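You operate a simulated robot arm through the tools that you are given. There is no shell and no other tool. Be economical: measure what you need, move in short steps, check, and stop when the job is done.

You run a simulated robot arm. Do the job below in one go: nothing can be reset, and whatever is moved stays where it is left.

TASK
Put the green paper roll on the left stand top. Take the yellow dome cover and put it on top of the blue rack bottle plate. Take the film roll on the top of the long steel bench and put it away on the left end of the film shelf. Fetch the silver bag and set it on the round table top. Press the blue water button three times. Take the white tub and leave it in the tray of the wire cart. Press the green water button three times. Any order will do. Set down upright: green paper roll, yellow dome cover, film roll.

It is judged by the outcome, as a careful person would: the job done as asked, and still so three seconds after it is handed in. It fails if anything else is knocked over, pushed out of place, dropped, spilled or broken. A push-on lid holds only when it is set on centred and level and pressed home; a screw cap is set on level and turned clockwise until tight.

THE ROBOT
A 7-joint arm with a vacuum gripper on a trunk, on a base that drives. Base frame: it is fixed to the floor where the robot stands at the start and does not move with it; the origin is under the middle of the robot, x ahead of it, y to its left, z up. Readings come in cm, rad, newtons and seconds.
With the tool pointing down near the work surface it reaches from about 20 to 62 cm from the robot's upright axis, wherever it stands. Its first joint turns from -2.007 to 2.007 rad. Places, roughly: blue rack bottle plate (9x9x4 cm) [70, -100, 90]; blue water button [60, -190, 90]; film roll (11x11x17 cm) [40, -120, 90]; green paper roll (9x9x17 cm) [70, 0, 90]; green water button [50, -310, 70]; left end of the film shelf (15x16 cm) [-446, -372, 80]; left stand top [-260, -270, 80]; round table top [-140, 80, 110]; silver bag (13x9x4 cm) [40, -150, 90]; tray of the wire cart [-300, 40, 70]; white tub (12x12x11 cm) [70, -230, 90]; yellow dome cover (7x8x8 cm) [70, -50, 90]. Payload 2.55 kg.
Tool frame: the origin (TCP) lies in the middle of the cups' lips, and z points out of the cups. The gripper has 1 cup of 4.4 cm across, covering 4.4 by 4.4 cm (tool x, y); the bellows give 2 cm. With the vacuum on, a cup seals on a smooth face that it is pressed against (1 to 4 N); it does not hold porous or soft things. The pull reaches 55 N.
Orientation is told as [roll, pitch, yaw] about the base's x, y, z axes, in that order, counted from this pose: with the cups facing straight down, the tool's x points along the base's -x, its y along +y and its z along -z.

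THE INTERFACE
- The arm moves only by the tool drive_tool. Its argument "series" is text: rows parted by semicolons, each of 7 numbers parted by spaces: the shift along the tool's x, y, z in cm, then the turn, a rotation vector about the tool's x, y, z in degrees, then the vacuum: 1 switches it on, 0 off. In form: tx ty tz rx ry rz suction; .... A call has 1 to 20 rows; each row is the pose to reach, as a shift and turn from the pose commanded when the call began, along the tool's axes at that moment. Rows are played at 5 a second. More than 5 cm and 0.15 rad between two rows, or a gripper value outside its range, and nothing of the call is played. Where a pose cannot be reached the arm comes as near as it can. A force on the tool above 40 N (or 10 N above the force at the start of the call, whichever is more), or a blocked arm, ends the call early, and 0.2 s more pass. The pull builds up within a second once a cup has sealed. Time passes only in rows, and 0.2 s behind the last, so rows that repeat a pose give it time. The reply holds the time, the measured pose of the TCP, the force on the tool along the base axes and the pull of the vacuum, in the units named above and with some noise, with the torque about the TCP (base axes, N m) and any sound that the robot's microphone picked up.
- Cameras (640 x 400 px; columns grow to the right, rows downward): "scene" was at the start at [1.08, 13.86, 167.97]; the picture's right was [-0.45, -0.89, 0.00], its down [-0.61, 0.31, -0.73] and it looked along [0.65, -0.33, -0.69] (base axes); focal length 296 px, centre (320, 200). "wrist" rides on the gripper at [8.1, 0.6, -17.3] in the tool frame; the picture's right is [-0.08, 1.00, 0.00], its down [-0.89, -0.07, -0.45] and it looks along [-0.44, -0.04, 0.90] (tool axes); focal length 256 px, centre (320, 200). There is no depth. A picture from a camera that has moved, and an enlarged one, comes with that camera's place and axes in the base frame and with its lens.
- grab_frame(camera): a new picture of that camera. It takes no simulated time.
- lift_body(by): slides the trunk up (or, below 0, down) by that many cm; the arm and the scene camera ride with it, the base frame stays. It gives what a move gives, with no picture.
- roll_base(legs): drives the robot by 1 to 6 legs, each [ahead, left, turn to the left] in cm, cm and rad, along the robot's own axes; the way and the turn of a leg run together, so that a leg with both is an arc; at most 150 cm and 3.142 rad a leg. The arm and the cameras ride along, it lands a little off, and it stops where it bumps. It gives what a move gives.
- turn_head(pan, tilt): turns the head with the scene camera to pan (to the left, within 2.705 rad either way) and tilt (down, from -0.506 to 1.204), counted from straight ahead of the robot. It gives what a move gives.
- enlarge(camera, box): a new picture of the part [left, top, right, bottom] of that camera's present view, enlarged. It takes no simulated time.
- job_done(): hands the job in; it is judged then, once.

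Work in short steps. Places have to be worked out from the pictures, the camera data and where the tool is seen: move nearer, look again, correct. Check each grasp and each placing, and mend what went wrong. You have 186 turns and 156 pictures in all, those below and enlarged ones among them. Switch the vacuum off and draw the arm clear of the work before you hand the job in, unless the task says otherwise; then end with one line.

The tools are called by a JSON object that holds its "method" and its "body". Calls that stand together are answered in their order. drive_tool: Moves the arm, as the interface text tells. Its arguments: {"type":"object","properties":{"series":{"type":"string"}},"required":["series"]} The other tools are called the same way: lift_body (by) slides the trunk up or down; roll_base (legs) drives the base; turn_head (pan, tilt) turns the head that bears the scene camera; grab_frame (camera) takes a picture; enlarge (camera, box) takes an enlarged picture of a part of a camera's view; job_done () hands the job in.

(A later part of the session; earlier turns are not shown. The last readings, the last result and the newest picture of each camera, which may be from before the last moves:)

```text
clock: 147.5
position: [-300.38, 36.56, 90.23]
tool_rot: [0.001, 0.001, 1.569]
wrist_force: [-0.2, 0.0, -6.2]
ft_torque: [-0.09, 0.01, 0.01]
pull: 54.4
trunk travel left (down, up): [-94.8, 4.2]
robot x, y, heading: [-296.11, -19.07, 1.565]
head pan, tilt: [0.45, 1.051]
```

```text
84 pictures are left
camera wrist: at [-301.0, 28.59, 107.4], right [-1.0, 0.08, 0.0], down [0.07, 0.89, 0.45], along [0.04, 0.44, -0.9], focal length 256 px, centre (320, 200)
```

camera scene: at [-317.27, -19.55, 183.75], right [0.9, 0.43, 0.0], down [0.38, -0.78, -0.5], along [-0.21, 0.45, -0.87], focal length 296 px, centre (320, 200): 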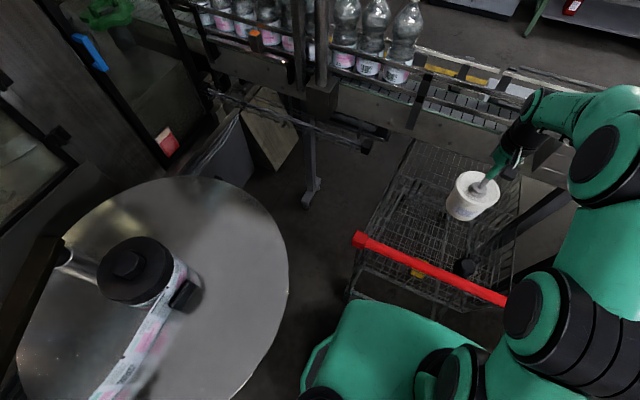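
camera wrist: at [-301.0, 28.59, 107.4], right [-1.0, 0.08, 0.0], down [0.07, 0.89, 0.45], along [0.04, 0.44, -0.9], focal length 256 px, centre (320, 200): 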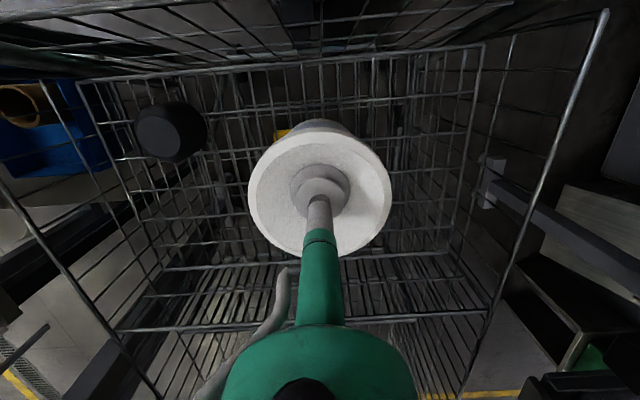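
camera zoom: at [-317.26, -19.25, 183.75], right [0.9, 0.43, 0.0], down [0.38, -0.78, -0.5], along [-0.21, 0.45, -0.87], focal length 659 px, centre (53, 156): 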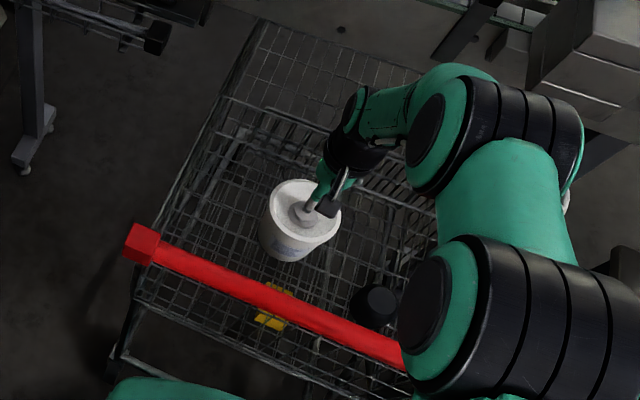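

Clear so far. Keep lowering in small steps while watching force.

{"method": "drive_tool", "body": {"series": "0 0 2 0 0 0 1; 0 0 4 0 0 0 1; 0 0 5.5 0 0 0 1; 0 0 5.5 0 0 0 1"}}

{"method": "enlarge", "body": {"camera": "scene", "box": [370, 170, 490, 270]}}

```text
clock: 148.5
position: [-300.56, 36.94, 85.19]
tool_rot: [0.001, -0.014, 1.568]
wrist_force: [0.3, -1.3, 27.6]
ft_torque: [0.4, -0.13, -0.04]
pull: 54.8
trunk travel left (down, up): [-94.8, 4.2]
robot x, y, heading: [-296.35, -19.17, 1.564]
head pan, tilt: [0.45, 1.051]
```

```text
4.00 times, centred on (430, 220) of scene
camera zoom: at [-317.25, -19.8, 183.8], right [0.9, 0.43, 0.0], down [0.38, -0.78, -0.5], along [-0.22, 0.45, -0.87], focal length 1186 px, centre (-120, 120)
```

zoom: 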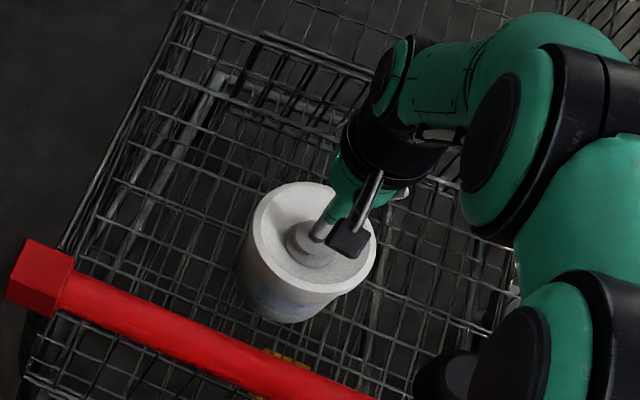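

Contact at TCP z≈85.2 (tray floor ≈74). Ease off, release and rise slowly.

{"method": "drive_tool", "body": {"series": "0 0 -0.4 0 0 0 1; 0 0 -0.4 0 0 0 0; 0 0 -0.4 0 0 0 0; 0 0 -0.4 0 0 0 0; 0 0 -0.4 0 0 0 0; 0 0 -1 0 0 0 0; 0 0 -2 0 0 0 0; 0 0 -5 0 0 0 0; 0 0 -5 0 0 0 0"}}

{"method": "enlarge", "body": {"camera": "scene", "box": [370, 170, 490, 270]}}

{"method": "grab_frame", "body": {"camera": "wrist"}}

```text
clock: 150.5
position: [-300.51, 36.66, 89.52]
tool_rot: [0.001, 0.001, 1.569]
wrist_force: [-0.1, 0.6, 0.3]
ft_torque: [-0.01, 0.01, 0.02]
pull: 0.2
trunk travel left (down, up): [-94.8, 4.2]
robot x, y, heading: [-296.32, -19.69, 1.563]
head pan, tilt: [0.45, 1.051]
```

```text
4.00 times, centred on (430, 220) of scene
camera zoom: at [-317.27, -19.21, 183.75], right [0.9, 0.43, 0.0], down [0.38, -0.78, -0.5], along [-0.21, 0.45, -0.87], focal length 1186 px, centre (-120, 120)
```

zoom: 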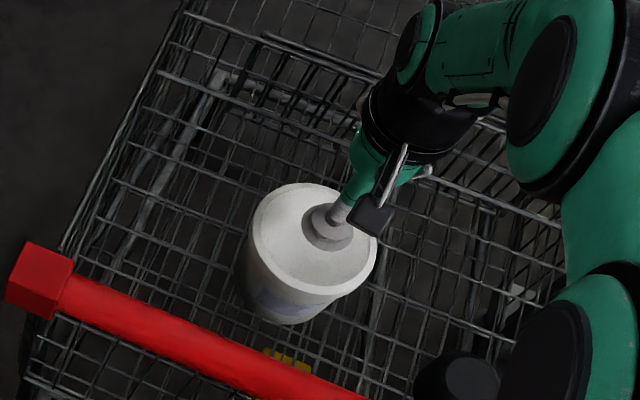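

```text
81 pictures are left
camera wrist: at [-301.07, 28.62, 106.75], right [-1.0, 0.08, 0.0], down [0.07, 0.89, 0.44], along [0.04, 0.44, -0.9], focal length 256 px, centre (320, 200)
```

wrist: 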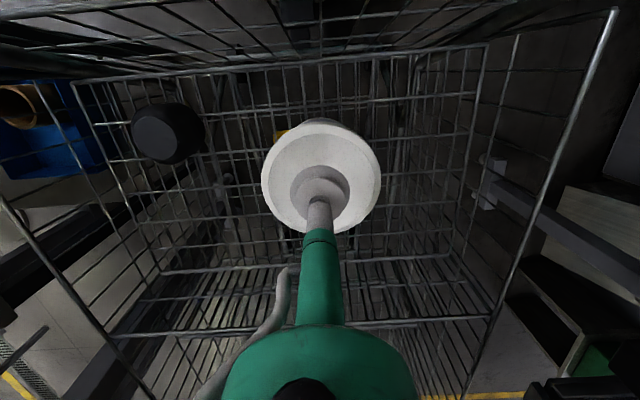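

Tub stands upright in the tray. Rise, retract and leave toward the bench for the silver bag.

{"method": "drive_tool", "body": {"series": "0 0 -4.5 0 0 0 0; 0 0 -9 0 0 0 0; 0 0 -13.5 0 0 0 0; 0 0 -18 0 0 0 0; 0 0 -22.5 0 0 0 0; 2 0 -26.5 0 0 0 0; 5 0 -30 0 0 0 0; 9 0 -32 0 0 0 0; 13 0 -33 0 0 0 0; 17 0 -33 0 0 0 0; 21 0 -33 0 0 0 0; 25 0 -33 0 0 0 0; 25 0 -33 0 0 0 0"}}

{"method": "roll_base", "body": {"legs": [[-45, 0, 0], [0, 0, -1.565], [145, -45, 0], [115, -40, 0]]}}

{"method": "turn_head", "body": {"pan": -0.1, "tilt": 0.8}}

{"method": "grab_frame", "body": {"camera": "scene"}}

```text
clock: 153.3
position: [-300.48, 11.6, 122.6]
tool_rot: [-0.001, 0.001, 1.569]
wrist_force: [0.0, -0.1, 0.8]
ft_torque: [-0.04, 0.0, 0.02]
pull: 0.0
trunk travel left (down, up): [-94.8, 4.2]
robot x, y, heading: [-296.42, -19.11, 1.568]
head pan, tilt: [0.45, 1.051]
```

```text
refused: leg 3 is longer than a leg can be; nothing moved
```

```text
clock: 154.2
position: [-300.44, 11.58, 122.6]
tool_rot: [0.001, 0.001, 1.569]
wrist_force: [0.2, -0.5, -0.7]
ft_torque: [-0.01, 0.0, 0.0]
pull: 0.0
trunk travel left (down, up): [-94.8, 4.2]
robot x, y, heading: [-296.29, -19.25, 1.57]
head pan, tilt: [-0.099, 0.799]
```

```text
80 pictures are left
camera scene: at [-313.58, -17.23, 185.6], right [0.99, -0.1, 0.0], down [-0.07, -0.71, -0.7], along [0.07, 0.69, -0.72], focal length 296 px, centre (320, 200)
```

scene: 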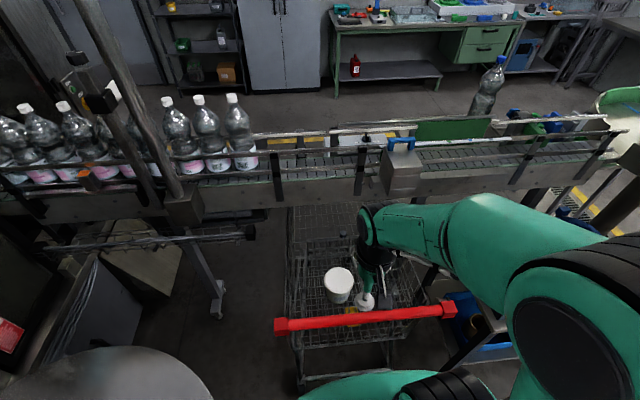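

The tub is fine. Legs re-sent within limits.

{"method": "roll_base", "body": {"legs": [[-45, 0, 0], [0, 0, -1.57], [125, -45, 0], [120, -40, 0]]}}

{"method": "grab_frame", "body": {"camera": "scene"}}

```text
clock: 173.1
position: [-22.89, -153.8, 122.47]
tool_rot: [0.001, 0.002, -0.021]
wrist_force: [0.1, -0.2, -0.1]
ft_torque: [-0.01, 0.01, -0.01]
pull: 0.0
trunk travel left (down, up): [-94.8, 4.2]
robot x, y, heading: [-54.07, -157.4, -0.021]
head pan, tilt: [-0.099, 0.799]
```

```text
79 pictures are left
camera scene: at [-50.68, -140.6, 185.66], right [-0.12, -0.99, 0.0], down [-0.72, 0.09, -0.69], along [0.69, -0.08, -0.72], focal length 296 px, centre (320, 200)
```

scene: 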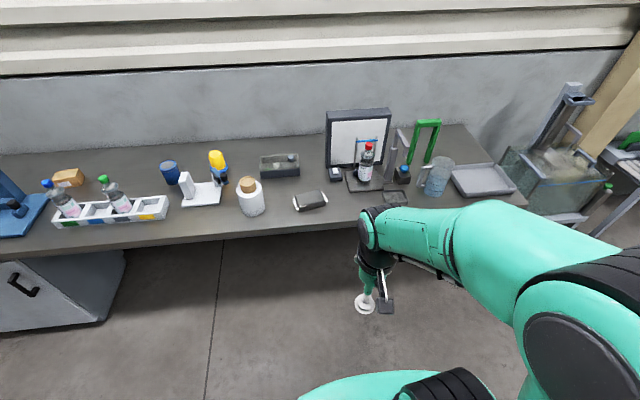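

Bag at about (42,-147). Drive up to it.

{"method": "roll_base", "body": {"legs": [[55, 8, 0.02]]}}

{"method": "grab_frame", "body": {"camera": "wrist"}}

{"method": "turn_head", "body": {"pan": 0.3, "tilt": 0.95}}

{"method": "enlarge", "body": {"camera": "scene", "box": [190, 130, 510, 330]}}

```text
clock: 176.3
position: [31.13, -145.92, 122.68]
tool_rot: [0.001, -0.005, -0.003]
wrist_force: [0.3, 0.0, 0.9]
ft_torque: [0.01, 0.02, 0.02]
pull: 0.1
trunk travel left (down, up): [-94.8, 4.2]
robot x, y, heading: [1.04, -149.8, -0.009]
head pan, tilt: [-0.099, 0.799]
```

```text
78 pictures are left
camera wrist: at [23.19, -145.24, 139.83], right [0.08, 1.0, 0.0], down [0.89, -0.07, 0.45], along [0.45, -0.04, -0.89], focal length 256 px, centre (320, 200)
```

wrist: 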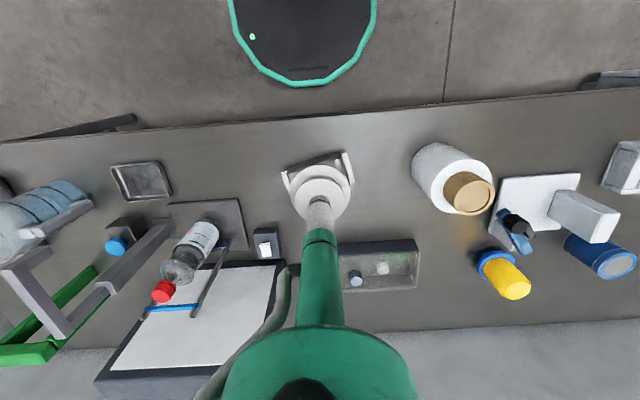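

```text
clock: 177.2
position: [31.24, -145.97, 122.64]
tool_rot: [-0.001, -0.006, -0.002]
wrist_force: [0.0, -0.2, 0.7]
ft_torque: [0.01, 0.0, -0.02]
pull: 0.0
trunk travel left (down, up): [-94.8, 4.2]
robot x, y, heading: [1.05, -149.71, -0.005]
head pan, tilt: [0.3, 0.949]
```

```text
2.00 times, centred on (350, 230) of scene
camera zoom: at [1.83, -130.2, 184.46], right [0.29, -0.96, 0.0], down [-0.78, -0.24, -0.58], along [0.56, 0.17, -0.81], focal length 593 px, centre (260, 140)
```

zoom: 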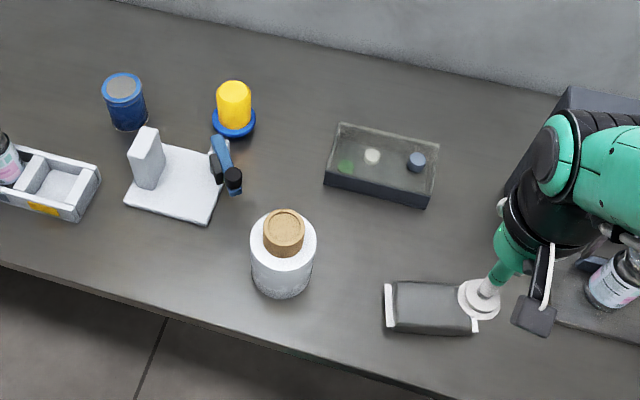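

Bag centre ≈ (43.5,-147.4), top ≈ 88.5. Move over it and descend to 93.

{"method": "drive_tool", "body": {"series": "-4 -0.5 2 0 0 0 0; -8 -1 4 0 0 0 0; -12.3 -1.4 6 0 0 0 0; -12.3 -1.4 10.5 0 0 0 0; -12.3 -1.4 15 0 0 0 0; -12.3 -1.4 19.5 0 0 0 0; -12.3 -1.4 24 0 0 0 0; -12.3 -1.4 28.5 0 0 0 0; -12.3 -1.4 28.5 0 0 0 0"}}

{"method": "grab_frame", "body": {"camera": "wrist"}}

```text
clock: 179.2
position: [43.68, -147.28, 94.32]
tool_rot: [-0.001, -0.005, -0.004]
wrist_force: [0.4, -0.2, 0.1]
ft_torque: [-0.01, -0.07, 0.0]
pull: 0.0
trunk travel left (down, up): [-94.8, 4.2]
robot x, y, heading: [1.22, -149.99, -0.005]
head pan, tilt: [0.3, 0.949]
```

```text
76 pictures are left
camera wrist: at [35.63, -146.61, 111.47], right [0.08, 1.0, 0.0], down [0.89, -0.07, 0.45], along [0.45, -0.04, -0.89], focal length 256 px, centre (320, 200)
```

wrist: 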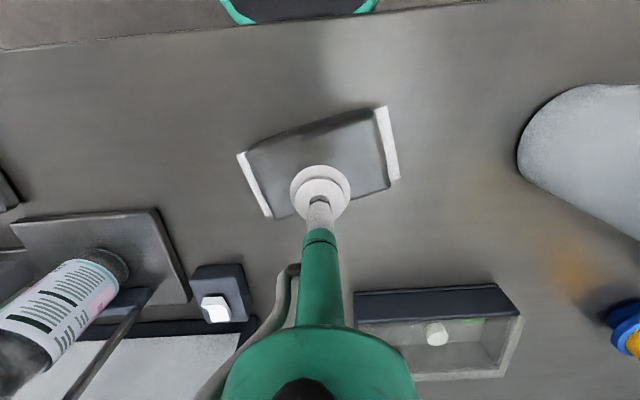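

Centred. Descend with vacuum.

{"method": "drive_tool", "body": {"series": "0 0 3 0 0 0 1; 0 0 4.5 0 0 0 1; 0 0 5.5 0 0 0 1; 0 0 6 0 0 0 1; 0 0 6 0 0 0 1; 0 0 6 0 0 0 1"}}

```text
clock: 180.5
position: [43.71, -147.3, 88.66]
tool_rot: [0.001, -0.01, -0.004]
wrist_force: [-7.0, 2.1, 18.0]
ft_torque: [-0.04, 0.07, -0.03]
pull: 54.4
trunk travel left (down, up): [-94.8, 4.2]
robot x, y, heading: [1.23, -150.01, -0.006]
head pan, tilt: [0.3, 0.949]
stopped in row 6: the force on the tool passed its limit at 40 N (the readings are from after the stop); the commanded pose is now the measured one
```

Sealed. Lift and retract.

{"method": "drive_tool", "body": {"series": "0 0 -2 0 0 0 1; 0 0 -6 0 0 0 1; 0 0 -10.5 0 0 0 1; 0 0 -15 0 0 0 1; 0 0 -19.5 0 0 0 1; 0 0 -24 0 0 0 1; 2 0 -28 0 0 0 1; 5 0 -31 0 0 0 1; 9 0 -33 0 0 0 1; 12 0 -33 0 0 0 1; 12 0 -33 0 0 0 1"}}

{"method": "grab_frame", "body": {"camera": "wrist"}}

```text
clock: 182.9
position: [31.72, -147.25, 121.23]
tool_rot: [-0.001, -0.009, -0.003]
wrist_force: [0.6, -0.1, -1.2]
ft_torque: [-0.01, 0.01, -0.01]
pull: 54.2
trunk travel left (down, up): [-94.8, 4.2]
robot x, y, heading: [0.88, -149.6, -0.003]
head pan, tilt: [0.3, 0.949]
```

```text
75 pictures are left
camera wrist: at [23.59, -146.57, 138.38], right [0.08, 1.0, 0.0], down [0.89, -0.07, 0.45], along [0.45, -0.04, -0.89], focal length 256 px, centre (320, 200)
```

wrist: 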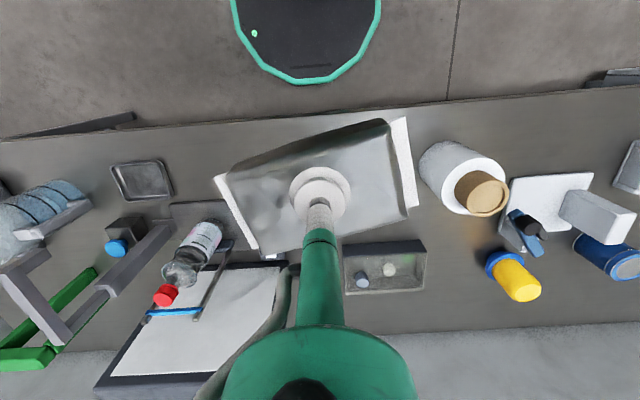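

Bag held. Drive toward the round table: back off, go left, turn around to face -x.

{"method": "roll_base", "body": {"legs": [[-45, 0, 0], [0, 95, 0], [0, 0, 3.14]]}}

{"method": "turn_head", "body": {"pan": -0.8, "tilt": 0.5}}

{"method": "grab_frame", "body": {"camera": "scene"}}

```text
clock: 197.6
position: [-75.19, -58.4, 121.26]
tool_rot: [0.001, -0.009, -3.117]
wrist_force: [-0.8, -1.0, -1.1]
ft_torque: [0.0, 0.0, 0.03]
pull: 55.3
trunk travel left (down, up): [-94.8, 4.2]
robot x, y, heading: [-44.77, -54.82, -3.118]
head pan, tilt: [0.3, 0.949]
```

```text
clock: 198.9
position: [-75.18, -58.37, 121.35]
tool_rot: [-0.001, -0.009, -3.117]
wrist_force: [0.0, -0.2, -1.2]
ft_torque: [0.03, -0.01, 0.03]
pull: 54.8
trunk travel left (down, up): [-94.8, 4.2]
robot x, y, heading: [-44.68, -54.78, -3.119]
head pan, tilt: [-0.799, 0.499]
```

```text
74 pictures are left
camera scene: at [-45.19, -66.12, 188.2], right [0.7, 0.71, 0.0], down [0.34, -0.34, -0.88], along [-0.63, 0.61, -0.48], focal length 296 px, centre (320, 200)
```

scene: 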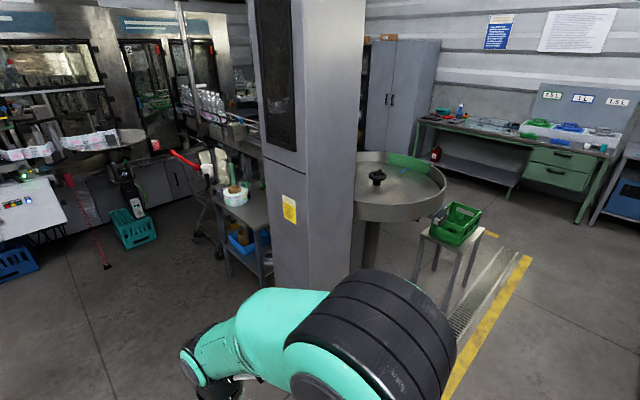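

Round table centre ≈ (-141,76). Back off a bit for pillar clearance and slide to y≈70.

{"method": "lift_body", "body": {"by": 4}}

{"method": "roll_base", "body": {"legs": [[-14, 0, -0.02], [0, -125, 0]]}}

{"method": "turn_head", "body": {"pan": 0.35, "tilt": 0.65}}

{"method": "grab_frame", "body": {"camera": "scene"}}

{"method": "grab_frame", "body": {"camera": "wrist"}}

```text
clock: 199.7
position: [-75.24, -58.41, 125.19]
tool_rot: [-0.001, -0.009, -3.118]
wrist_force: [-0.6, -0.5, -1.3]
ft_torque: [0.01, 0.0, -0.01]
pull: 55.0
trunk travel left (down, up): [-98.8, 0.2]
robot x, y, heading: [-44.47, -54.9, -3.118]
head pan, tilt: [-0.799, 0.499]
```

```text
clock: 206.9
position: [-63.22, 65.13, 125.28]
tool_rot: [0.0, -0.01, -3.11]
wrist_force: [0.0, 0.1, -1.5]
ft_torque: [-0.02, -0.03, -0.02]
pull: 54.9
trunk travel left (down, up): [-98.8, 0.2]
robot x, y, heading: [-32.76, 68.94, -3.116]
head pan, tilt: [-0.799, 0.499]
```

```text
clock: 208.3
position: [-63.05, 65.18, 125.27]
tool_rot: [0.0, -0.01, -3.111]
wrist_force: [-0.2, -0.1, -0.6]
ft_torque: [0.01, -0.01, 0.04]
pull: 55.1
trunk travel left (down, up): [-98.8, 0.2]
robot x, y, heading: [-32.51, 68.65, -3.113]
head pan, tilt: [0.351, 0.649]
```

```text
73 pictures are left
camera scene: at [-34.54, 48.04, 190.87], right [-0.37, 0.93, 0.0], down [0.56, 0.22, -0.8], along [-0.74, -0.29, -0.6], focal length 296 px, centre (320, 200)
```

scene: 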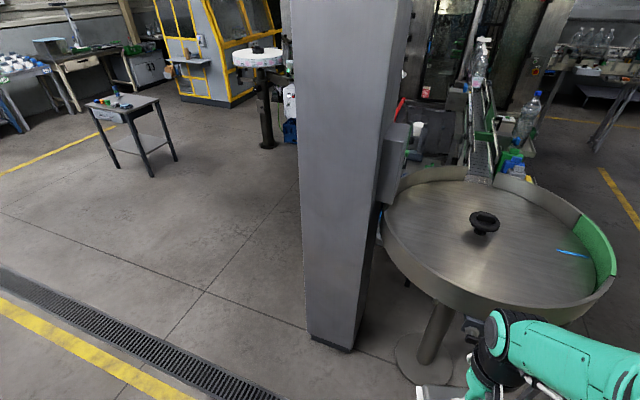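

```text
72 pictures are left
camera wrist: at [-54.77, 64.79, 142.39], right [-0.05, -1.0, 0.0], down [-0.89, 0.04, 0.45], along [-0.45, 0.02, -0.89], focal length 256 px, centre (320, 200)
```

wrist: 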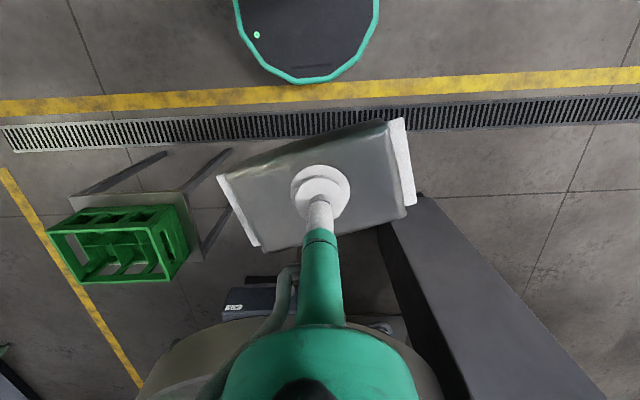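

Table centre (-141,76.5), near edge x≈-107. I'll drive ahead 42 cm and plan the bag at about (-121,70).

{"method": "roll_base", "body": {"legs": [[42, 0, 0]]}}

{"method": "turn_head", "body": {"pan": 0.3, "tilt": 1.0}}

{"method": "grab_frame", "body": {"camera": "scene"}}

{"method": "grab_frame", "body": {"camera": "wrist"}}

```text
clock: 210.8
position: [-103.76, 63.89, 125.45]
tool_rot: [-0.001, -0.011, -3.111]
wrist_force: [-0.3, 0.3, -0.7]
ft_torque: [-0.01, 0.02, 0.01]
pull: 54.7
trunk travel left (down, up): [-98.8, 0.2]
robot x, y, heading: [-73.39, 67.6, -3.111]
head pan, tilt: [0.351, 0.649]
```

```text
clock: 211.6
position: [-104.36, 64.0, 125.28]
tool_rot: [0.001, -0.004, -3.113]
wrist_force: [-0.4, -0.4, -0.7]
ft_torque: [0.02, -0.02, 0.02]
pull: 54.7
trunk travel left (down, up): [-98.8, 0.2]
robot x, y, heading: [-73.34, 67.43, -3.114]
head pan, tilt: [0.3, 1.0]
```

```text
71 pictures are left
camera scene: at [-72.7, 47.86, 188.23], right [-0.32, 0.95, 0.0], down [0.79, 0.27, -0.55], along [-0.52, -0.17, -0.84], focal length 296 px, centre (320, 200)
```

scene: 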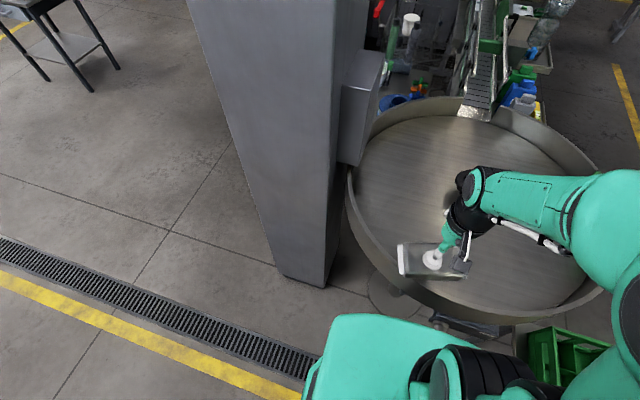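

```text
70 pictures are left
camera wrist: at [-96.12, 63.6, 142.38], right [-0.05, -1.0, 0.0], down [-0.89, 0.04, 0.45], along [-0.45, 0.02, -0.89], focal length 256 px, centre (320, 200)
```

wrist: 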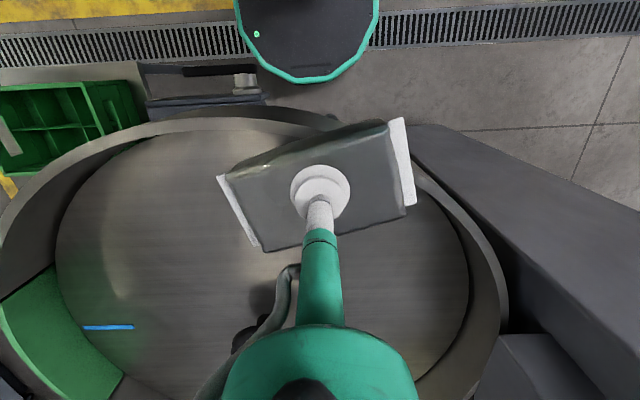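

The table is a dish with a rim; the bag goes between rim and knob. Move over the spot and lower to z≈118.

{"method": "drive_tool", "body": {"series": "-4 -1.6 0 0 0 0 1; -8 -3.2 0 0 0 0 1; -12 -4.8 0 0 0 0 1; -16.2 -6.5 0 0 0 0 1; -16.2 -6.5 3.5 0 0 0 1; -16.2 -6.5 7 0 0 0 1; -16.2 -6.5 7 0 0 0 1"}}

{"method": "grab_frame", "body": {"camera": "scene"}}

{"method": "grab_frame", "body": {"camera": "wrist"}}

```text
clock: 213.2
position: [-120.97, 70.07, 118.41]
tool_rot: [0.0, -0.005, -3.113]
wrist_force: [-0.5, -0.7, -0.5]
ft_torque: [-0.03, 0.0, -0.01]
pull: 54.7
trunk travel left (down, up): [-98.8, 0.2]
robot x, y, heading: [-73.37, 68.05, -3.109]
head pan, tilt: [0.3, 1.0]
```

```text
69 pictures are left
camera scene: at [-72.6, 47.87, 188.23], right [-0.32, 0.95, 0.0], down [0.79, 0.27, -0.55], along [-0.52, -0.17, -0.84], focal length 296 px, centre (320, 200)
```

scene: 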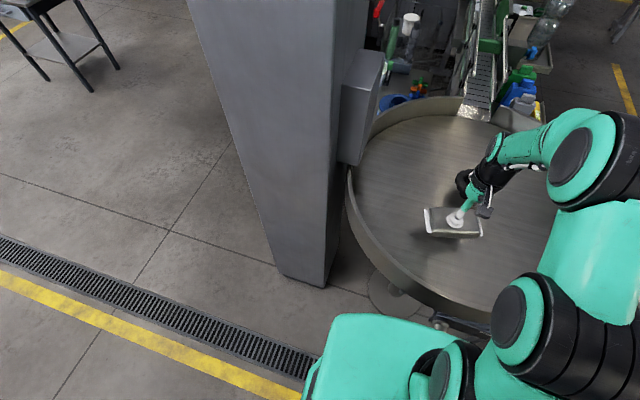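

```text
68 pictures are left
camera wrist: at [-112.65, 69.6, 135.62], right [-0.05, -1.0, 0.0], down [-0.89, 0.04, 0.45], along [-0.45, 0.02, -0.89], focal length 256 px, centre (320, 200)
```

wrist: 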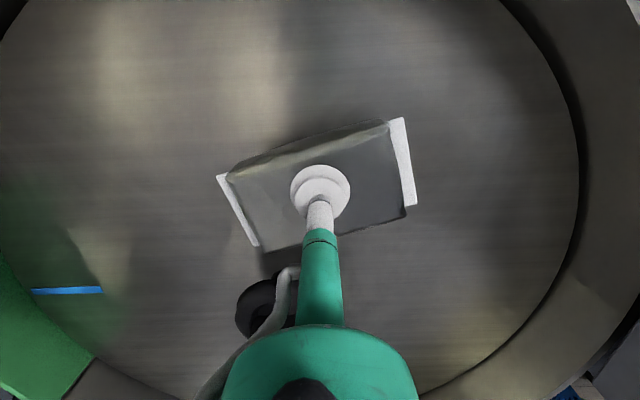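

Good position. Lower until contact.

{"method": "drive_tool", "body": {"series": "0 0 1 0 0 0 1; 0 0 2 0 0 0 1; 0 0 3 0 0 0 1; 0 0 3.5 0 0 0 1; 0 0 4 0 0 0 1; 0 0 4 0 0 0 1"}}

```text
clock: 214.6
position: [-120.73, 69.96, 114.32]
tool_rot: [0.001, -0.005, -3.112]
wrist_force: [-0.2, -0.3, -1.1]
ft_torque: [0.0, 0.01, -0.01]
pull: 55.1
trunk travel left (down, up): [-98.8, 0.2]
robot x, y, heading: [-73.32, 67.73, -3.112]
head pan, tilt: [0.3, 1.0]
```

{"method": "drive_tool", "body": {"series": "0 0 0.5 0 0 0 1; 0 0 1 0 0 0 1; 0 0 1.5 0 0 0 1; 0 0 2 0 0 0 1; 0 0 2 0 0 0 1"}}

```text
clock: 215.8
position: [-120.98, 70.1, 112.62]
tool_rot: [0.001, -0.015, -3.111]
wrist_force: [-0.2, 0.6, 25.6]
ft_torque: [0.0, -0.22, -0.01]
pull: 55.3
trunk travel left (down, up): [-98.8, 0.2]
robot x, y, heading: [-73.39, 67.84, -3.112]
head pan, tilt: [0.3, 1.0]
```

Contact at z≈112.6. Release and rise.

{"method": "drive_tool", "body": {"series": "0 0 -0.3 0 0 0 0; 0 0 -0.3 0 0 0 0; 0 0 -0.3 0 0 0 0; 0 0 -0.3 0 0 0 0; 0 0 -1 0 0 0 0; 0 0 -3 0 0 0 0; 0 0 -7 0 0 0 0; 0 0 -11 0 0 0 0; 0 0 -13 0 0 0 0; 0 0 -13 0 0 0 0"}}

{"method": "grab_frame", "body": {"camera": "wrist"}}

```text
clock: 218.0
position: [-120.84, 69.97, 125.53]
tool_rot: [-0.002, -0.004, -3.112]
wrist_force: [-0.2, -0.7, -0.3]
ft_torque: [0.01, 0.0, 0.03]
pull: 0.0
trunk travel left (down, up): [-98.8, 0.2]
robot x, y, heading: [-73.42, 67.97, -3.119]
head pan, tilt: [0.3, 1.0]
```

```text
67 pictures are left
camera wrist: at [-112.53, 69.54, 142.65], right [-0.05, -1.0, 0.0], down [-0.89, 0.04, 0.45], along [-0.45, 0.02, -0.89], focal length 256 px, centre (320, 200)
```

wrist: 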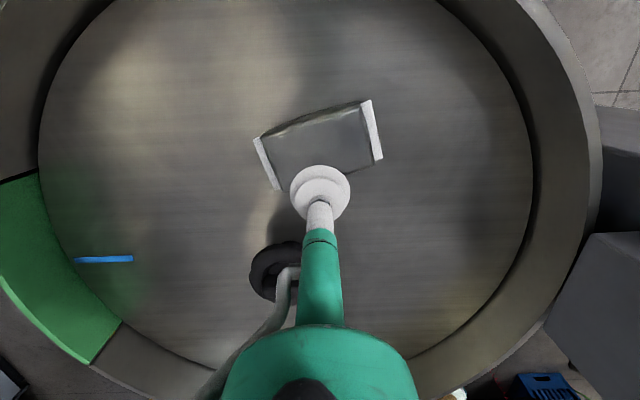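

Bag placed flat on the round table. Retract, drive back to the bench in front of the green roll.

{"method": "drive_tool", "body": {"series": "4 0 0 0 0 0 0; 8 0 0 0 0 0 0; 12 0 0 0 0 0 0; 16 0 0 0 0 0 0; 16 0 0 0 0 0 0"}}

{"method": "roll_base", "body": {"legs": [[-43, 0, 0], [0, 68, 0], [0, 0, 3.12]]}}

{"method": "turn_head", "body": {"pan": 0.05, "tilt": 0.8}}

{"method": "grab_frame", "body": {"camera": "scene"}}

```text
clock: 219.2
position: [-104.89, 70.32, 125.27]
tool_rot: [0.0, -0.005, -3.112]
wrist_force: [0.5, -0.2, -0.7]
ft_torque: [0.0, 0.0, 0.01]
pull: 0.2
trunk travel left (down, up): [-98.8, 0.2]
robot x, y, heading: [-72.84, 67.35, -3.111]
head pan, tilt: [0.3, 1.0]
```

```text
clock: 232.4
position: [3.72, -3.85, 125.14]
tool_rot: [0.0, -0.003, -0.029]
wrist_force: [-0.7, 1.0, 0.1]
ft_torque: [0.01, 0.02, -0.03]
pull: 0.1
trunk travel left (down, up): [-98.8, 0.2]
robot x, y, heading: [-27.55, 0.89, -0.032]
head pan, tilt: [0.3, 1.0]
```

```text
clock: 233.2
position: [3.7, -3.81, 125.22]
tool_rot: [0.002, -0.004, -0.031]
wrist_force: [-0.2, 0.1, 0.0]
ft_torque: [0.0, 0.02, 0.0]
pull: 0.0
trunk travel left (down, up): [-98.8, 0.2]
robot x, y, heading: [-27.53, 0.65, -0.032]
head pan, tilt: [0.051, 0.799]
```

```text
66 pictures are left
camera scene: at [-25.21, 18.62, 189.6], right [0.02, -1.0, 0.0], down [-0.72, -0.01, -0.7], along [0.7, 0.01, -0.72], focal length 296 px, centre (320, 200)
```

scene: 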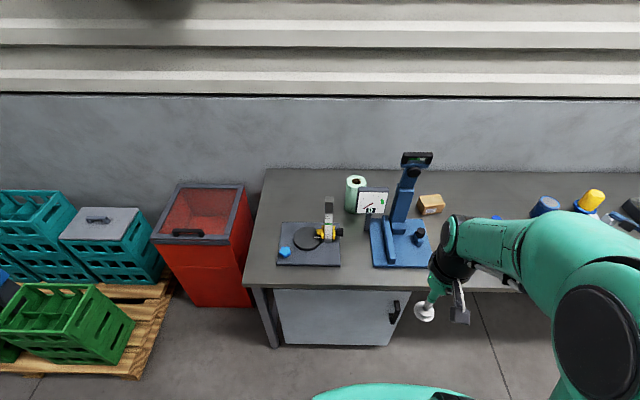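

Roll top ≈ (72.3,4,101). A cabinet limits how close I can stand; drive up to it gently.

{"method": "roll_base", "body": {"legs": [[30, 4, 0.032], [4, 0, 0]]}}

{"method": "turn_head", "body": {"pan": 0.1, "tilt": 0.95}}

{"method": "grab_frame", "body": {"camera": "scene"}}

{"method": "grab_frame", "body": {"camera": "wrist"}}

```text
clock: 235.9
position: [37.59, 1.09, 125.01]
tool_rot: [0.0, 0.001, 0.008]
wrist_force: [-0.1, -0.1, 0.4]
ft_torque: [0.03, 0.08, -0.02]
pull: 0.1
trunk travel left (down, up): [-98.8, 0.2]
robot x, y, heading: [5.82, 4.2, 0.006]
head pan, tilt: [0.051, 0.799]
stopped in leg 2: the robot was blocked; the commanded pose is now the measured one
```

```text
clock: 236.6
position: [36.98, 0.92, 125.12]
tool_rot: [-0.001, -0.003, 0.009]
wrist_force: [-0.2, -0.5, 0.2]
ft_torque: [0.01, -0.02, -0.02]
pull: 0.1
trunk travel left (down, up): [-98.8, 0.2]
robot x, y, heading: [5.71, 4.29, 0.008]
head pan, tilt: [0.099, 0.949]
```

```text
65 pictures are left
camera scene: at [6.39, 22.66, 188.46], right [0.11, -0.99, 0.0], down [-0.81, -0.09, -0.58], along [0.58, 0.06, -0.81], focal length 296 px, centre (320, 200)
```

scene: 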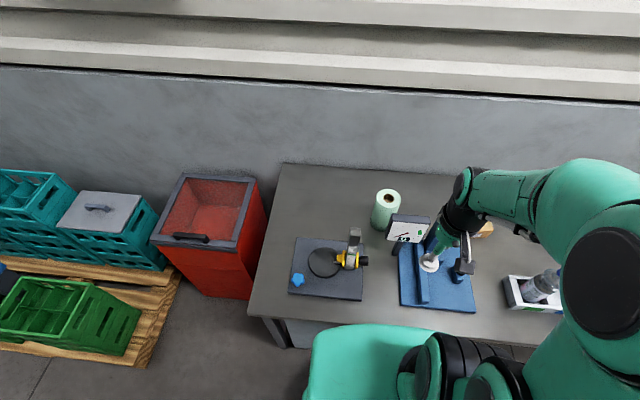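

```text
64 pictures are left
camera wrist: at [29.01, 1.56, 142.3], right [0.07, 1.0, 0.0], down [0.89, -0.06, 0.45], along [0.45, -0.03, -0.89], focal length 256 px, centre (320, 200)
```

wrist: 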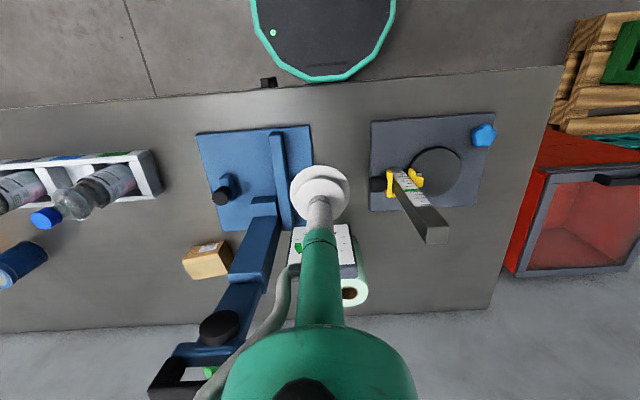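

Blocked at x≈5.8, so the roll (67 cm away) needs a sideways grip. The display shields its front, so I'll grip from its left side with a horizontal tool. Slide the base left and take better views.

{"method": "roll_base", "body": {"legs": [[-2, 0, 0], [0, 26, 0]]}}

{"method": "grab_frame", "body": {"camera": "wrist"}}

{"method": "turn_head", "body": {"pan": -0.3, "tilt": 0.8}}

{"method": "enlarge", "body": {"camera": "scene", "box": [180, 120, 420, 300]}}

```text
clock: 238.9
position: [35.06, 26.77, 125.08]
tool_rot: [0.001, -0.002, 0.008]
wrist_force: [-0.2, -0.4, 0.0]
ft_torque: [0.04, 0.02, -0.03]
pull: 0.1
trunk travel left (down, up): [-98.8, 0.2]
robot x, y, heading: [3.54, 30.57, 0.008]
head pan, tilt: [0.099, 0.949]
```

```text
63 pictures are left
camera wrist: at [27.03, 27.41, 142.27], right [0.07, 1.0, 0.0], down [0.89, -0.06, 0.45], along [0.45, -0.03, -0.89], focal length 256 px, centre (320, 200)
```

wrist: 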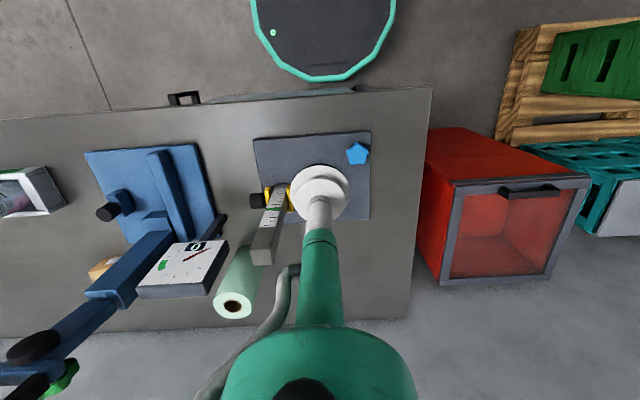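

```text
clock: 239.7
position: [34.98, 26.88, 125.1]
tool_rot: [0.001, -0.001, 0.007]
wrist_force: [0.1, 0.6, 0.8]
ft_torque: [0.06, -0.04, -0.01]
pull: 0.1
trunk travel left (down, up): [-98.8, 0.2]
robot x, y, heading: [3.42, 30.16, 0.0]
head pan, tilt: [-0.3, 0.799]
```

```text
2.22 times, centred on (300, 210) of scene
camera zoom: at [4.95, 45.43, 189.61], right [-0.29, -0.96, 0.0], down [-0.69, 0.21, -0.7], along [0.67, -0.2, -0.72], focal length 659 px, centre (364, 178)
```

zoom: 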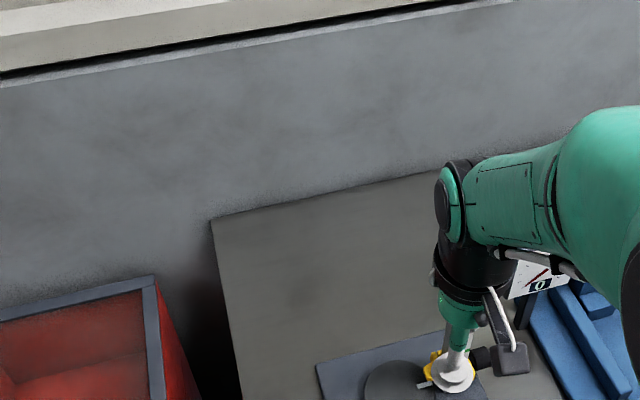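

Roll refined: centre (71.7,5.2), top z≈102. I'll turn the tool: yaw 10°, then 90° sideways so it points roughly −y (approach angle 80°).

{"method": "drive_tool", "body": {"series": "0 0 0 0 0 -5 0; 0 0 0 0 0 -10 0; 0 0 0 0 0 -10 0"}}

{"method": "drive_tool", "body": {"series": "0 0 0 8 0 0 0; 0 0 0 16 0 0 0; 0 0 0 24 0 0 0; 0 0 0 32 0 0 0; 0 0 0 40 0 0 0; 0 0 0 48 0 0 0; 0 0 0 56 0 0 0; 0 0 0 64 0 0 0; 0 0 0 72 0 0 0; 0 0 0 80 0 0 0; 0 0 0 85 0 0 0; 0 0 0 90 0 0 0; 0 0 0 90 0 0 0"}}

{"method": "turn_head", "body": {"pan": 0.2, "tilt": 0.9}}

{"method": "grab_frame", "body": {"camera": "scene"}}

```text
clock: 240.5
position: [35.07, 26.89, 124.99]
tool_rot: [0.001, -0.001, 0.183]
wrist_force: [0.1, 0.5, 0.3]
ft_torque: [-0.02, -0.03, 0.0]
pull: 0.0
trunk travel left (down, up): [-98.8, 0.2]
robot x, y, heading: [3.53, 30.55, 0.005]
head pan, tilt: [-0.3, 0.799]
```

```text
clock: 242.4
position: [32.87, 31.83, 115.51]
tool_rot: [-0.972, -0.155, 0.175]
wrist_force: [-1.3, 0.6, 0.3]
ft_torque: [0.0, -0.05, -0.01]
pull: 0.0
out of reach, approached as far as the arm can: row 6, 7, 8, 9
trunk travel left (down, up): [-98.8, 0.2]
robot x, y, heading: [3.84, 30.45, 0.007]
head pan, tilt: [-0.3, 0.799]
stopped in row 9: the force on the tool passed its limit at 193 N (the readings are from after the stop); the commanded pose is now the measured one
```

```text
clock: 243.3
position: [33.05, 31.62, 115.4]
tool_rot: [-0.97, -0.152, 0.173]
wrist_force: [-0.1, -0.4, 0.2]
ft_torque: [-0.01, -0.01, -0.04]
pull: 0.0
trunk travel left (down, up): [-98.8, 0.2]
robot x, y, heading: [3.77, 30.49, 0.006]
head pan, tilt: [0.201, 0.901]
```

```text
61 pictures are left
camera scene: at [4.6, 49.45, 188.81], right [0.2, -0.98, 0.0], down [-0.77, -0.16, -0.62], along [0.61, 0.13, -0.78], focal length 296 px, centre (320, 200)
```

scene: 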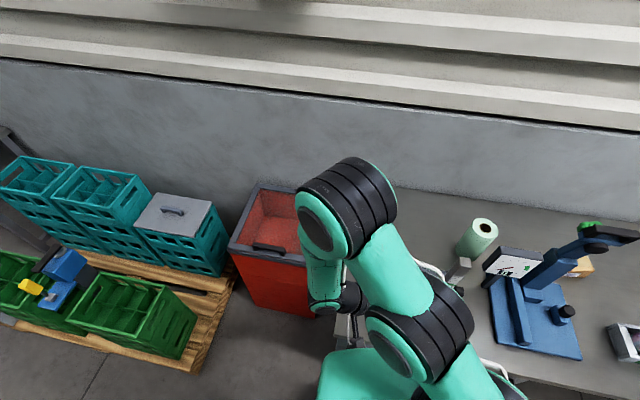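

The sideways turn jammed against the robot's own body. I undo it, and will instead approach from the bench's left end with the arm reaching forward.

{"method": "drive_tool", "body": {"series": "0 -1.6 -0.2 -8 0 0 0; 0 -3.2 -0.4 -16 0 0 0; 0 -4.8 -0.6 -24 0 0 0; 0 -6.4 -0.8 -32 0 0 0; 0 -8 -1 -40 0 0 0; 0 -9.6 -1.2 -48 0 0 0; 0 -11.1 -1.45 -55.6 0 0 0; 0 -11.1 -1.45 -55.6 0 0 0"}}

```text
clock: 243.6
position: [33.19, 31.46, 115.11]
tool_rot: [-0.928, -0.175, 0.152]
wrist_force: [5.2, -0.1, -2.0]
ft_torque: [-0.29, 0.22, -0.73]
pull: 0.1
trunk travel left (down, up): [-98.8, 0.2]
robot x, y, heading: [3.54, 30.48, 0.008]
head pan, tilt: [0.201, 0.901]
stopped in row 1: the force on the tool passed its limit at 139 N (the readings are from after the stop); the commanded pose is now the measured one
```

Still jammed; look at what is touching.

{"method": "grab_frame", "body": {"camera": "wrist"}}

{"method": "turn_head", "body": {"pan": 0.2, "tilt": 1.2}}

{"method": "grab_frame", "body": {"camera": "scene"}}

```text
60 pictures are left
camera wrist: at [21.61, 44.14, 123.32], right [0.12, 0.62, -0.77], down [0.77, 0.44, 0.47], along [0.63, -0.65, -0.42], focal length 256 px, centre (320, 200)
```

wrist: 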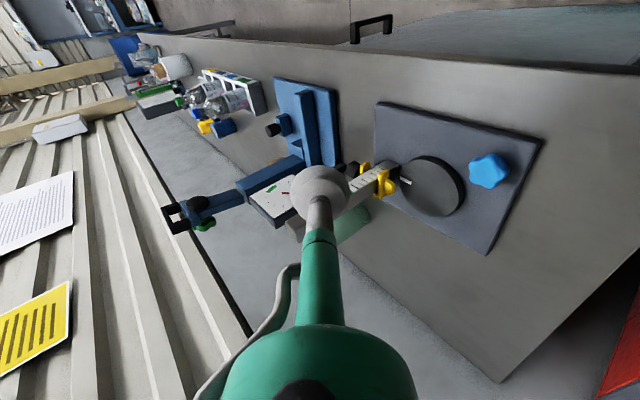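

```text
clock: 244.4
position: [33.24, 31.6, 115.05]
tool_rot: [-0.93, -0.175, 0.154]
wrist_force: [10.4, 0.8, -7.2]
ft_torque: [-1.1, 0.01, -1.54]
pull: 0.1
trunk travel left (down, up): [-98.8, 0.2]
robot x, y, heading: [3.29, 30.44, 0.007]
head pan, tilt: [0.201, 1.201]
```

```text
59 pictures are left
camera scene: at [2.7, 49.01, 186.83], right [0.21, -0.98, 0.0], down [-0.91, -0.19, -0.36], along [0.36, 0.07, -0.93], focal length 296 px, centre (320, 200)
```

scene: 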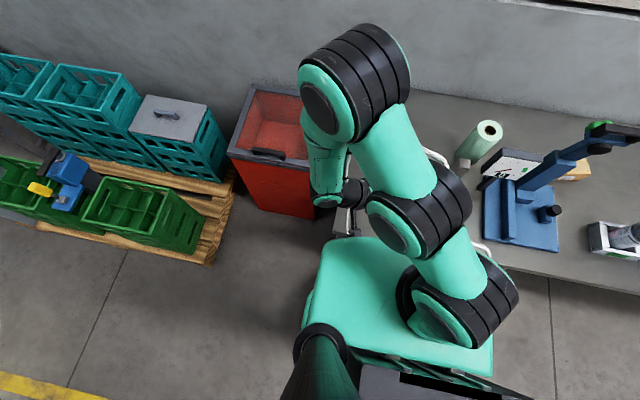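

The hand is pinched against the arm's own lower joint. Move it outward (+x, slightly +y) without turning.

{"method": "drive_tool", "body": {"series": "-1.1 0.4 -0.3 0 0 0 0; -2.2 0.8 -0.6 0 0 0 0; -3.4 1.2 -0.9 0 0 0 0; -4.5 1.6 -1.2 0 0 0 0; -4.5 1.6 -1.2 0 0 0 0"}}

```text
clock: 245.6
position: [35.74, 32.66, 114.29]
tool_rot: [-0.929, -0.173, 0.156]
wrist_force: [0.0, -1.1, -0.4]
ft_torque: [-0.05, 0.02, 0.0]
pull: 0.2
out of reach, approached as far as the arm can: row 2, 3, 4, 5
trunk travel left (down, up): [-98.8, 0.2]
robot x, y, heading: [3.73, 30.38, 0.004]
head pan, tilt: [0.201, 1.201]
```

Free now. Rotate back in place.

{"method": "drive_tool", "body": {"series": "0 0 0 -6 0 0 0; 0 0 0 -12 0 0 0; 0 0 0 -18 0 0 0; 0 0 0 -18 0 0 0"}}

```text
clock: 246.6
position: [35.68, 32.78, 114.09]
tool_rot: [-0.615, -0.17, 0.154]
wrist_force: [0.0, 1.0, 0.3]
ft_torque: [-0.02, -0.06, 0.02]
pull: 0.1
trunk travel left (down, up): [-98.8, 0.2]
robot x, y, heading: [3.78, 30.29, 0.004]
head pan, tilt: [0.201, 1.201]
```

Good. Continue untilting while rising.

{"method": "drive_tool", "body": {"series": "0 0 0 -7 0 0 0; 0 -1 -1.4 -14 0 0 0; 0 -2.2 -3.2 -21 0 0 0; 0 -3.4 -5 -28 0 0 0; 0 -4.6 -6.6 -35.2 0 0 0; 0 -4.6 -6.6 -35.2 0 0 0"}}

```text
clock: 248.0
position: [34.46, 32.35, 122.15]
tool_rot: [0.0, -0.174, 0.154]
wrist_force: [1.1, 0.1, -0.6]
ft_torque: [-0.01, 0.04, -0.01]
pull: 0.1
trunk travel left (down, up): [-98.8, 0.2]
robot x, y, heading: [3.68, 29.98, 0.008]
head pan, tilt: [0.201, 1.201]
```

Level the tool, then reposition the base to the left end of the bench, away from it first.

{"method": "drive_tool", "body": {"series": "0 0 0 0 5 0 0; 0 0 0 0 10 0 0; 0 0 0 0 10 0 0"}}

{"method": "roll_base", "body": {"legs": [[-26, 0, 0], [0, 42, 0], [0, 0, -0.75]]}}

{"method": "turn_head", "body": {"pan": 0.0, "tilt": 0.75}}

{"method": "grab_frame", "body": {"camera": "scene"}}

```text
clock: 248.8
position: [34.33, 32.42, 122.08]
tool_rot: [0.002, 0.002, 0.155]
wrist_force: [0.2, 0.9, -0.1]
ft_torque: [-0.03, -0.01, 0.04]
pull: 0.1
trunk travel left (down, up): [-98.8, 0.2]
robot x, y, heading: [3.69, 30.37, 0.006]
head pan, tilt: [0.201, 1.201]
```

```text
clock: 254.8
position: [1.6, 52.59, 122.03]
tool_rot: [0.0, 0.0, -0.609]
wrist_force: [-0.2, 0.9, 0.5]
ft_torque: [0.0, 0.02, 0.01]
pull: 0.1
trunk travel left (down, up): [-98.8, 0.2]
robot x, y, heading: [-22.03, 72.65, -0.751]
head pan, tilt: [0.201, 1.201]
```

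```text
clock: 255.7
position: [1.55, 52.62, 122.0]
tool_rot: [-0.001, 0.003, -0.609]
wrist_force: [0.4, 1.0, 0.6]
ft_torque: [0.01, 0.04, -0.02]
pull: 0.1
trunk travel left (down, up): [-98.8, 0.2]
robot x, y, heading: [-22.24, 72.37, -0.758]
head pan, tilt: [0.0, 0.75]
```

```text
58 pictures are left
camera scene: at [-8.6, 83.5, 190.0], right [-0.69, -0.73, 0.0], down [-0.5, 0.47, -0.73], along [0.53, -0.5, -0.68], focal length 296 px, centre (320, 200)
```

scene: 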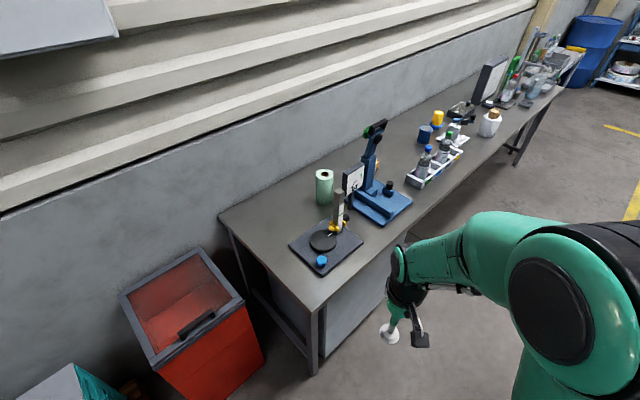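

Clear view. Now turn the tool about its axis so the camera side ends up left (115° about tool z).

{"method": "drive_tool", "body": {"series": "0 0 0 0 0 8 0; 0 0 0 0 0 16 0; 0 0 0 0 0 24 0; 0 0 0 0 0 32 0; 0 0 0 0 0 40 0; 0 0 0 0 0 48 0; 0 0 0 0 0 56 0; 0 0 0 0 0 64 0; 0 0 0 0 0 72 0; 0 0 0 0 0 80 0; 0 0 0 0 0 88 0; 0 0 0 0 0 96 0; 0 0 0 0 0 104 0; 0 0 0 0 0 112 0; 0 0 0 0 0 115 0; 0 0 0 0 0 115 0"}}

```text
clock: 259.1
position: [1.7, 52.58, 122.06]
tool_rot: [-0.001, -0.003, -2.617]
wrist_force: [0.1, 0.2, 0.1]
ft_torque: [0.0, -0.04, -0.03]
pull: 0.1
trunk travel left (down, up): [-98.8, 0.2]
robot x, y, heading: [-21.91, 72.33, -0.761]
head pan, tilt: [0.0, 0.75]
```

Yaw reached. Now tilt the tool to horizontal, letting the tip swing forward so the wrist stays put.

{"method": "drive_tool", "body": {"series": "0 3.48 -0.24 -8 0 0 0; 0 6.89 -0.97 -16 0 0 0; 0 10.17 -2.16 -24 0 0 0; 0 13.25 -3.8 -32 0 0 0; 0 16.07 -5.85 -40 0 0 0; 0 18.58 -8.27 -48 0 0 0; 0 20.73 -11.02 -56 0 0 0; 0 22.47 -14.04 -64 0 0 0; 0 23.78 -17.27 -72 0 0 0; 0 24.62 -20.66 -80 0 0 0; 0 24.9 -22.8 -85 0 0 0; 0 25 -25 -90 0 0 0; 0 25 -25 -90 0 0 0"}}

{"method": "grab_frame", "body": {"camera": "scene"}}

```text
clock: 261.9
position: [12.18, 29.64, 148.52]
tool_rot: [1.035, -0.001, -2.598]
wrist_force: [-0.4, 0.3, 0.7]
ft_torque: [0.0, -0.01, 0.02]
pull: 0.0
out of reach, approached as far as the arm can: row 5, 6, 7, 8, 9, 10, 11, 12, 13
trunk travel left (down, up): [-98.8, 0.2]
robot x, y, heading: [-22.15, 72.22, -0.756]
head pan, tilt: [0.0, 0.75]
```

```text
57 pictures are left
camera scene: at [-8.57, 83.46, 190.0], right [-0.69, -0.73, 0.0], down [-0.5, 0.47, -0.73], along [0.53, -0.5, -0.68], focal length 296 px, centre (320, 200)
```

scene: 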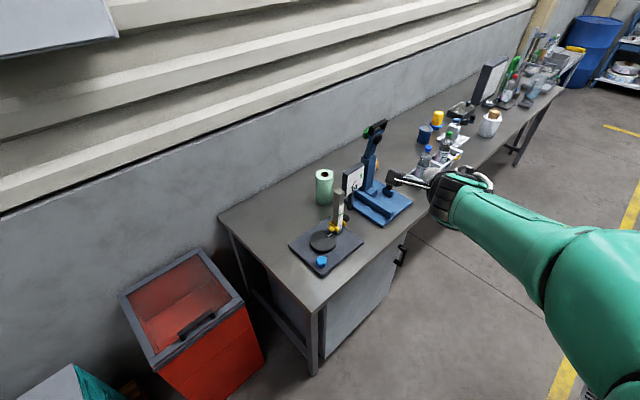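

Tilt limited to 59° this high up. Lower the tool while tilting the remaining 31°.

{"method": "drive_tool", "body": {"series": "0 -3.4 2.1 0 0 0 0; 0 -6.8 4.1 0 0 0 0; 0 -10.3 6.2 0 0 0 0; 0 -13.7 8.3 0 0 0 0; 0 -17.1 10.3 0 0 0 0; 0 -20.5 12.4 -6 0 0 0; 0 -23.9 14.5 -12 0 0 0; 0 -23.9 14.5 -18 0 0 0; 0 -23.9 14.5 -24 0 0 0; 0 -23.9 14.5 -31 0 0 0; 0 -23.9 14.5 -31 0 0 0"}}

{"method": "grab_frame", "body": {"camera": "scene"}}

```text
clock: 264.3
position: [12.28, 29.49, 120.8]
tool_rot: [1.579, -0.002, -2.597]
wrist_force: [-0.6, -0.4, 0.2]
ft_torque: [0.02, -0.02, 0.0]
pull: 0.1
out of reach, approached as far as the arm can: row 1, 2, 3
trunk travel left (down, up): [-98.8, 0.2]
robot x, y, heading: [-22.14, 72.21, -0.757]
head pan, tilt: [0.0, 0.75]
```

```text
56 pictures are left
camera scene: at [-8.68, 83.57, 190.01], right [-0.69, -0.73, 0.0], down [-0.5, 0.47, -0.73], along [0.53, -0.5, -0.68], focal length 296 px, centre (320, 200)
```

scene: 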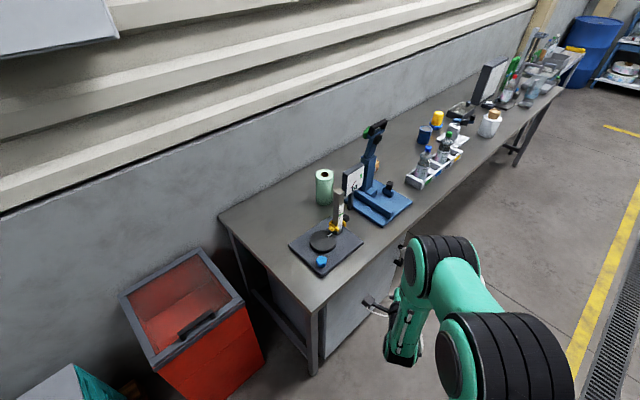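

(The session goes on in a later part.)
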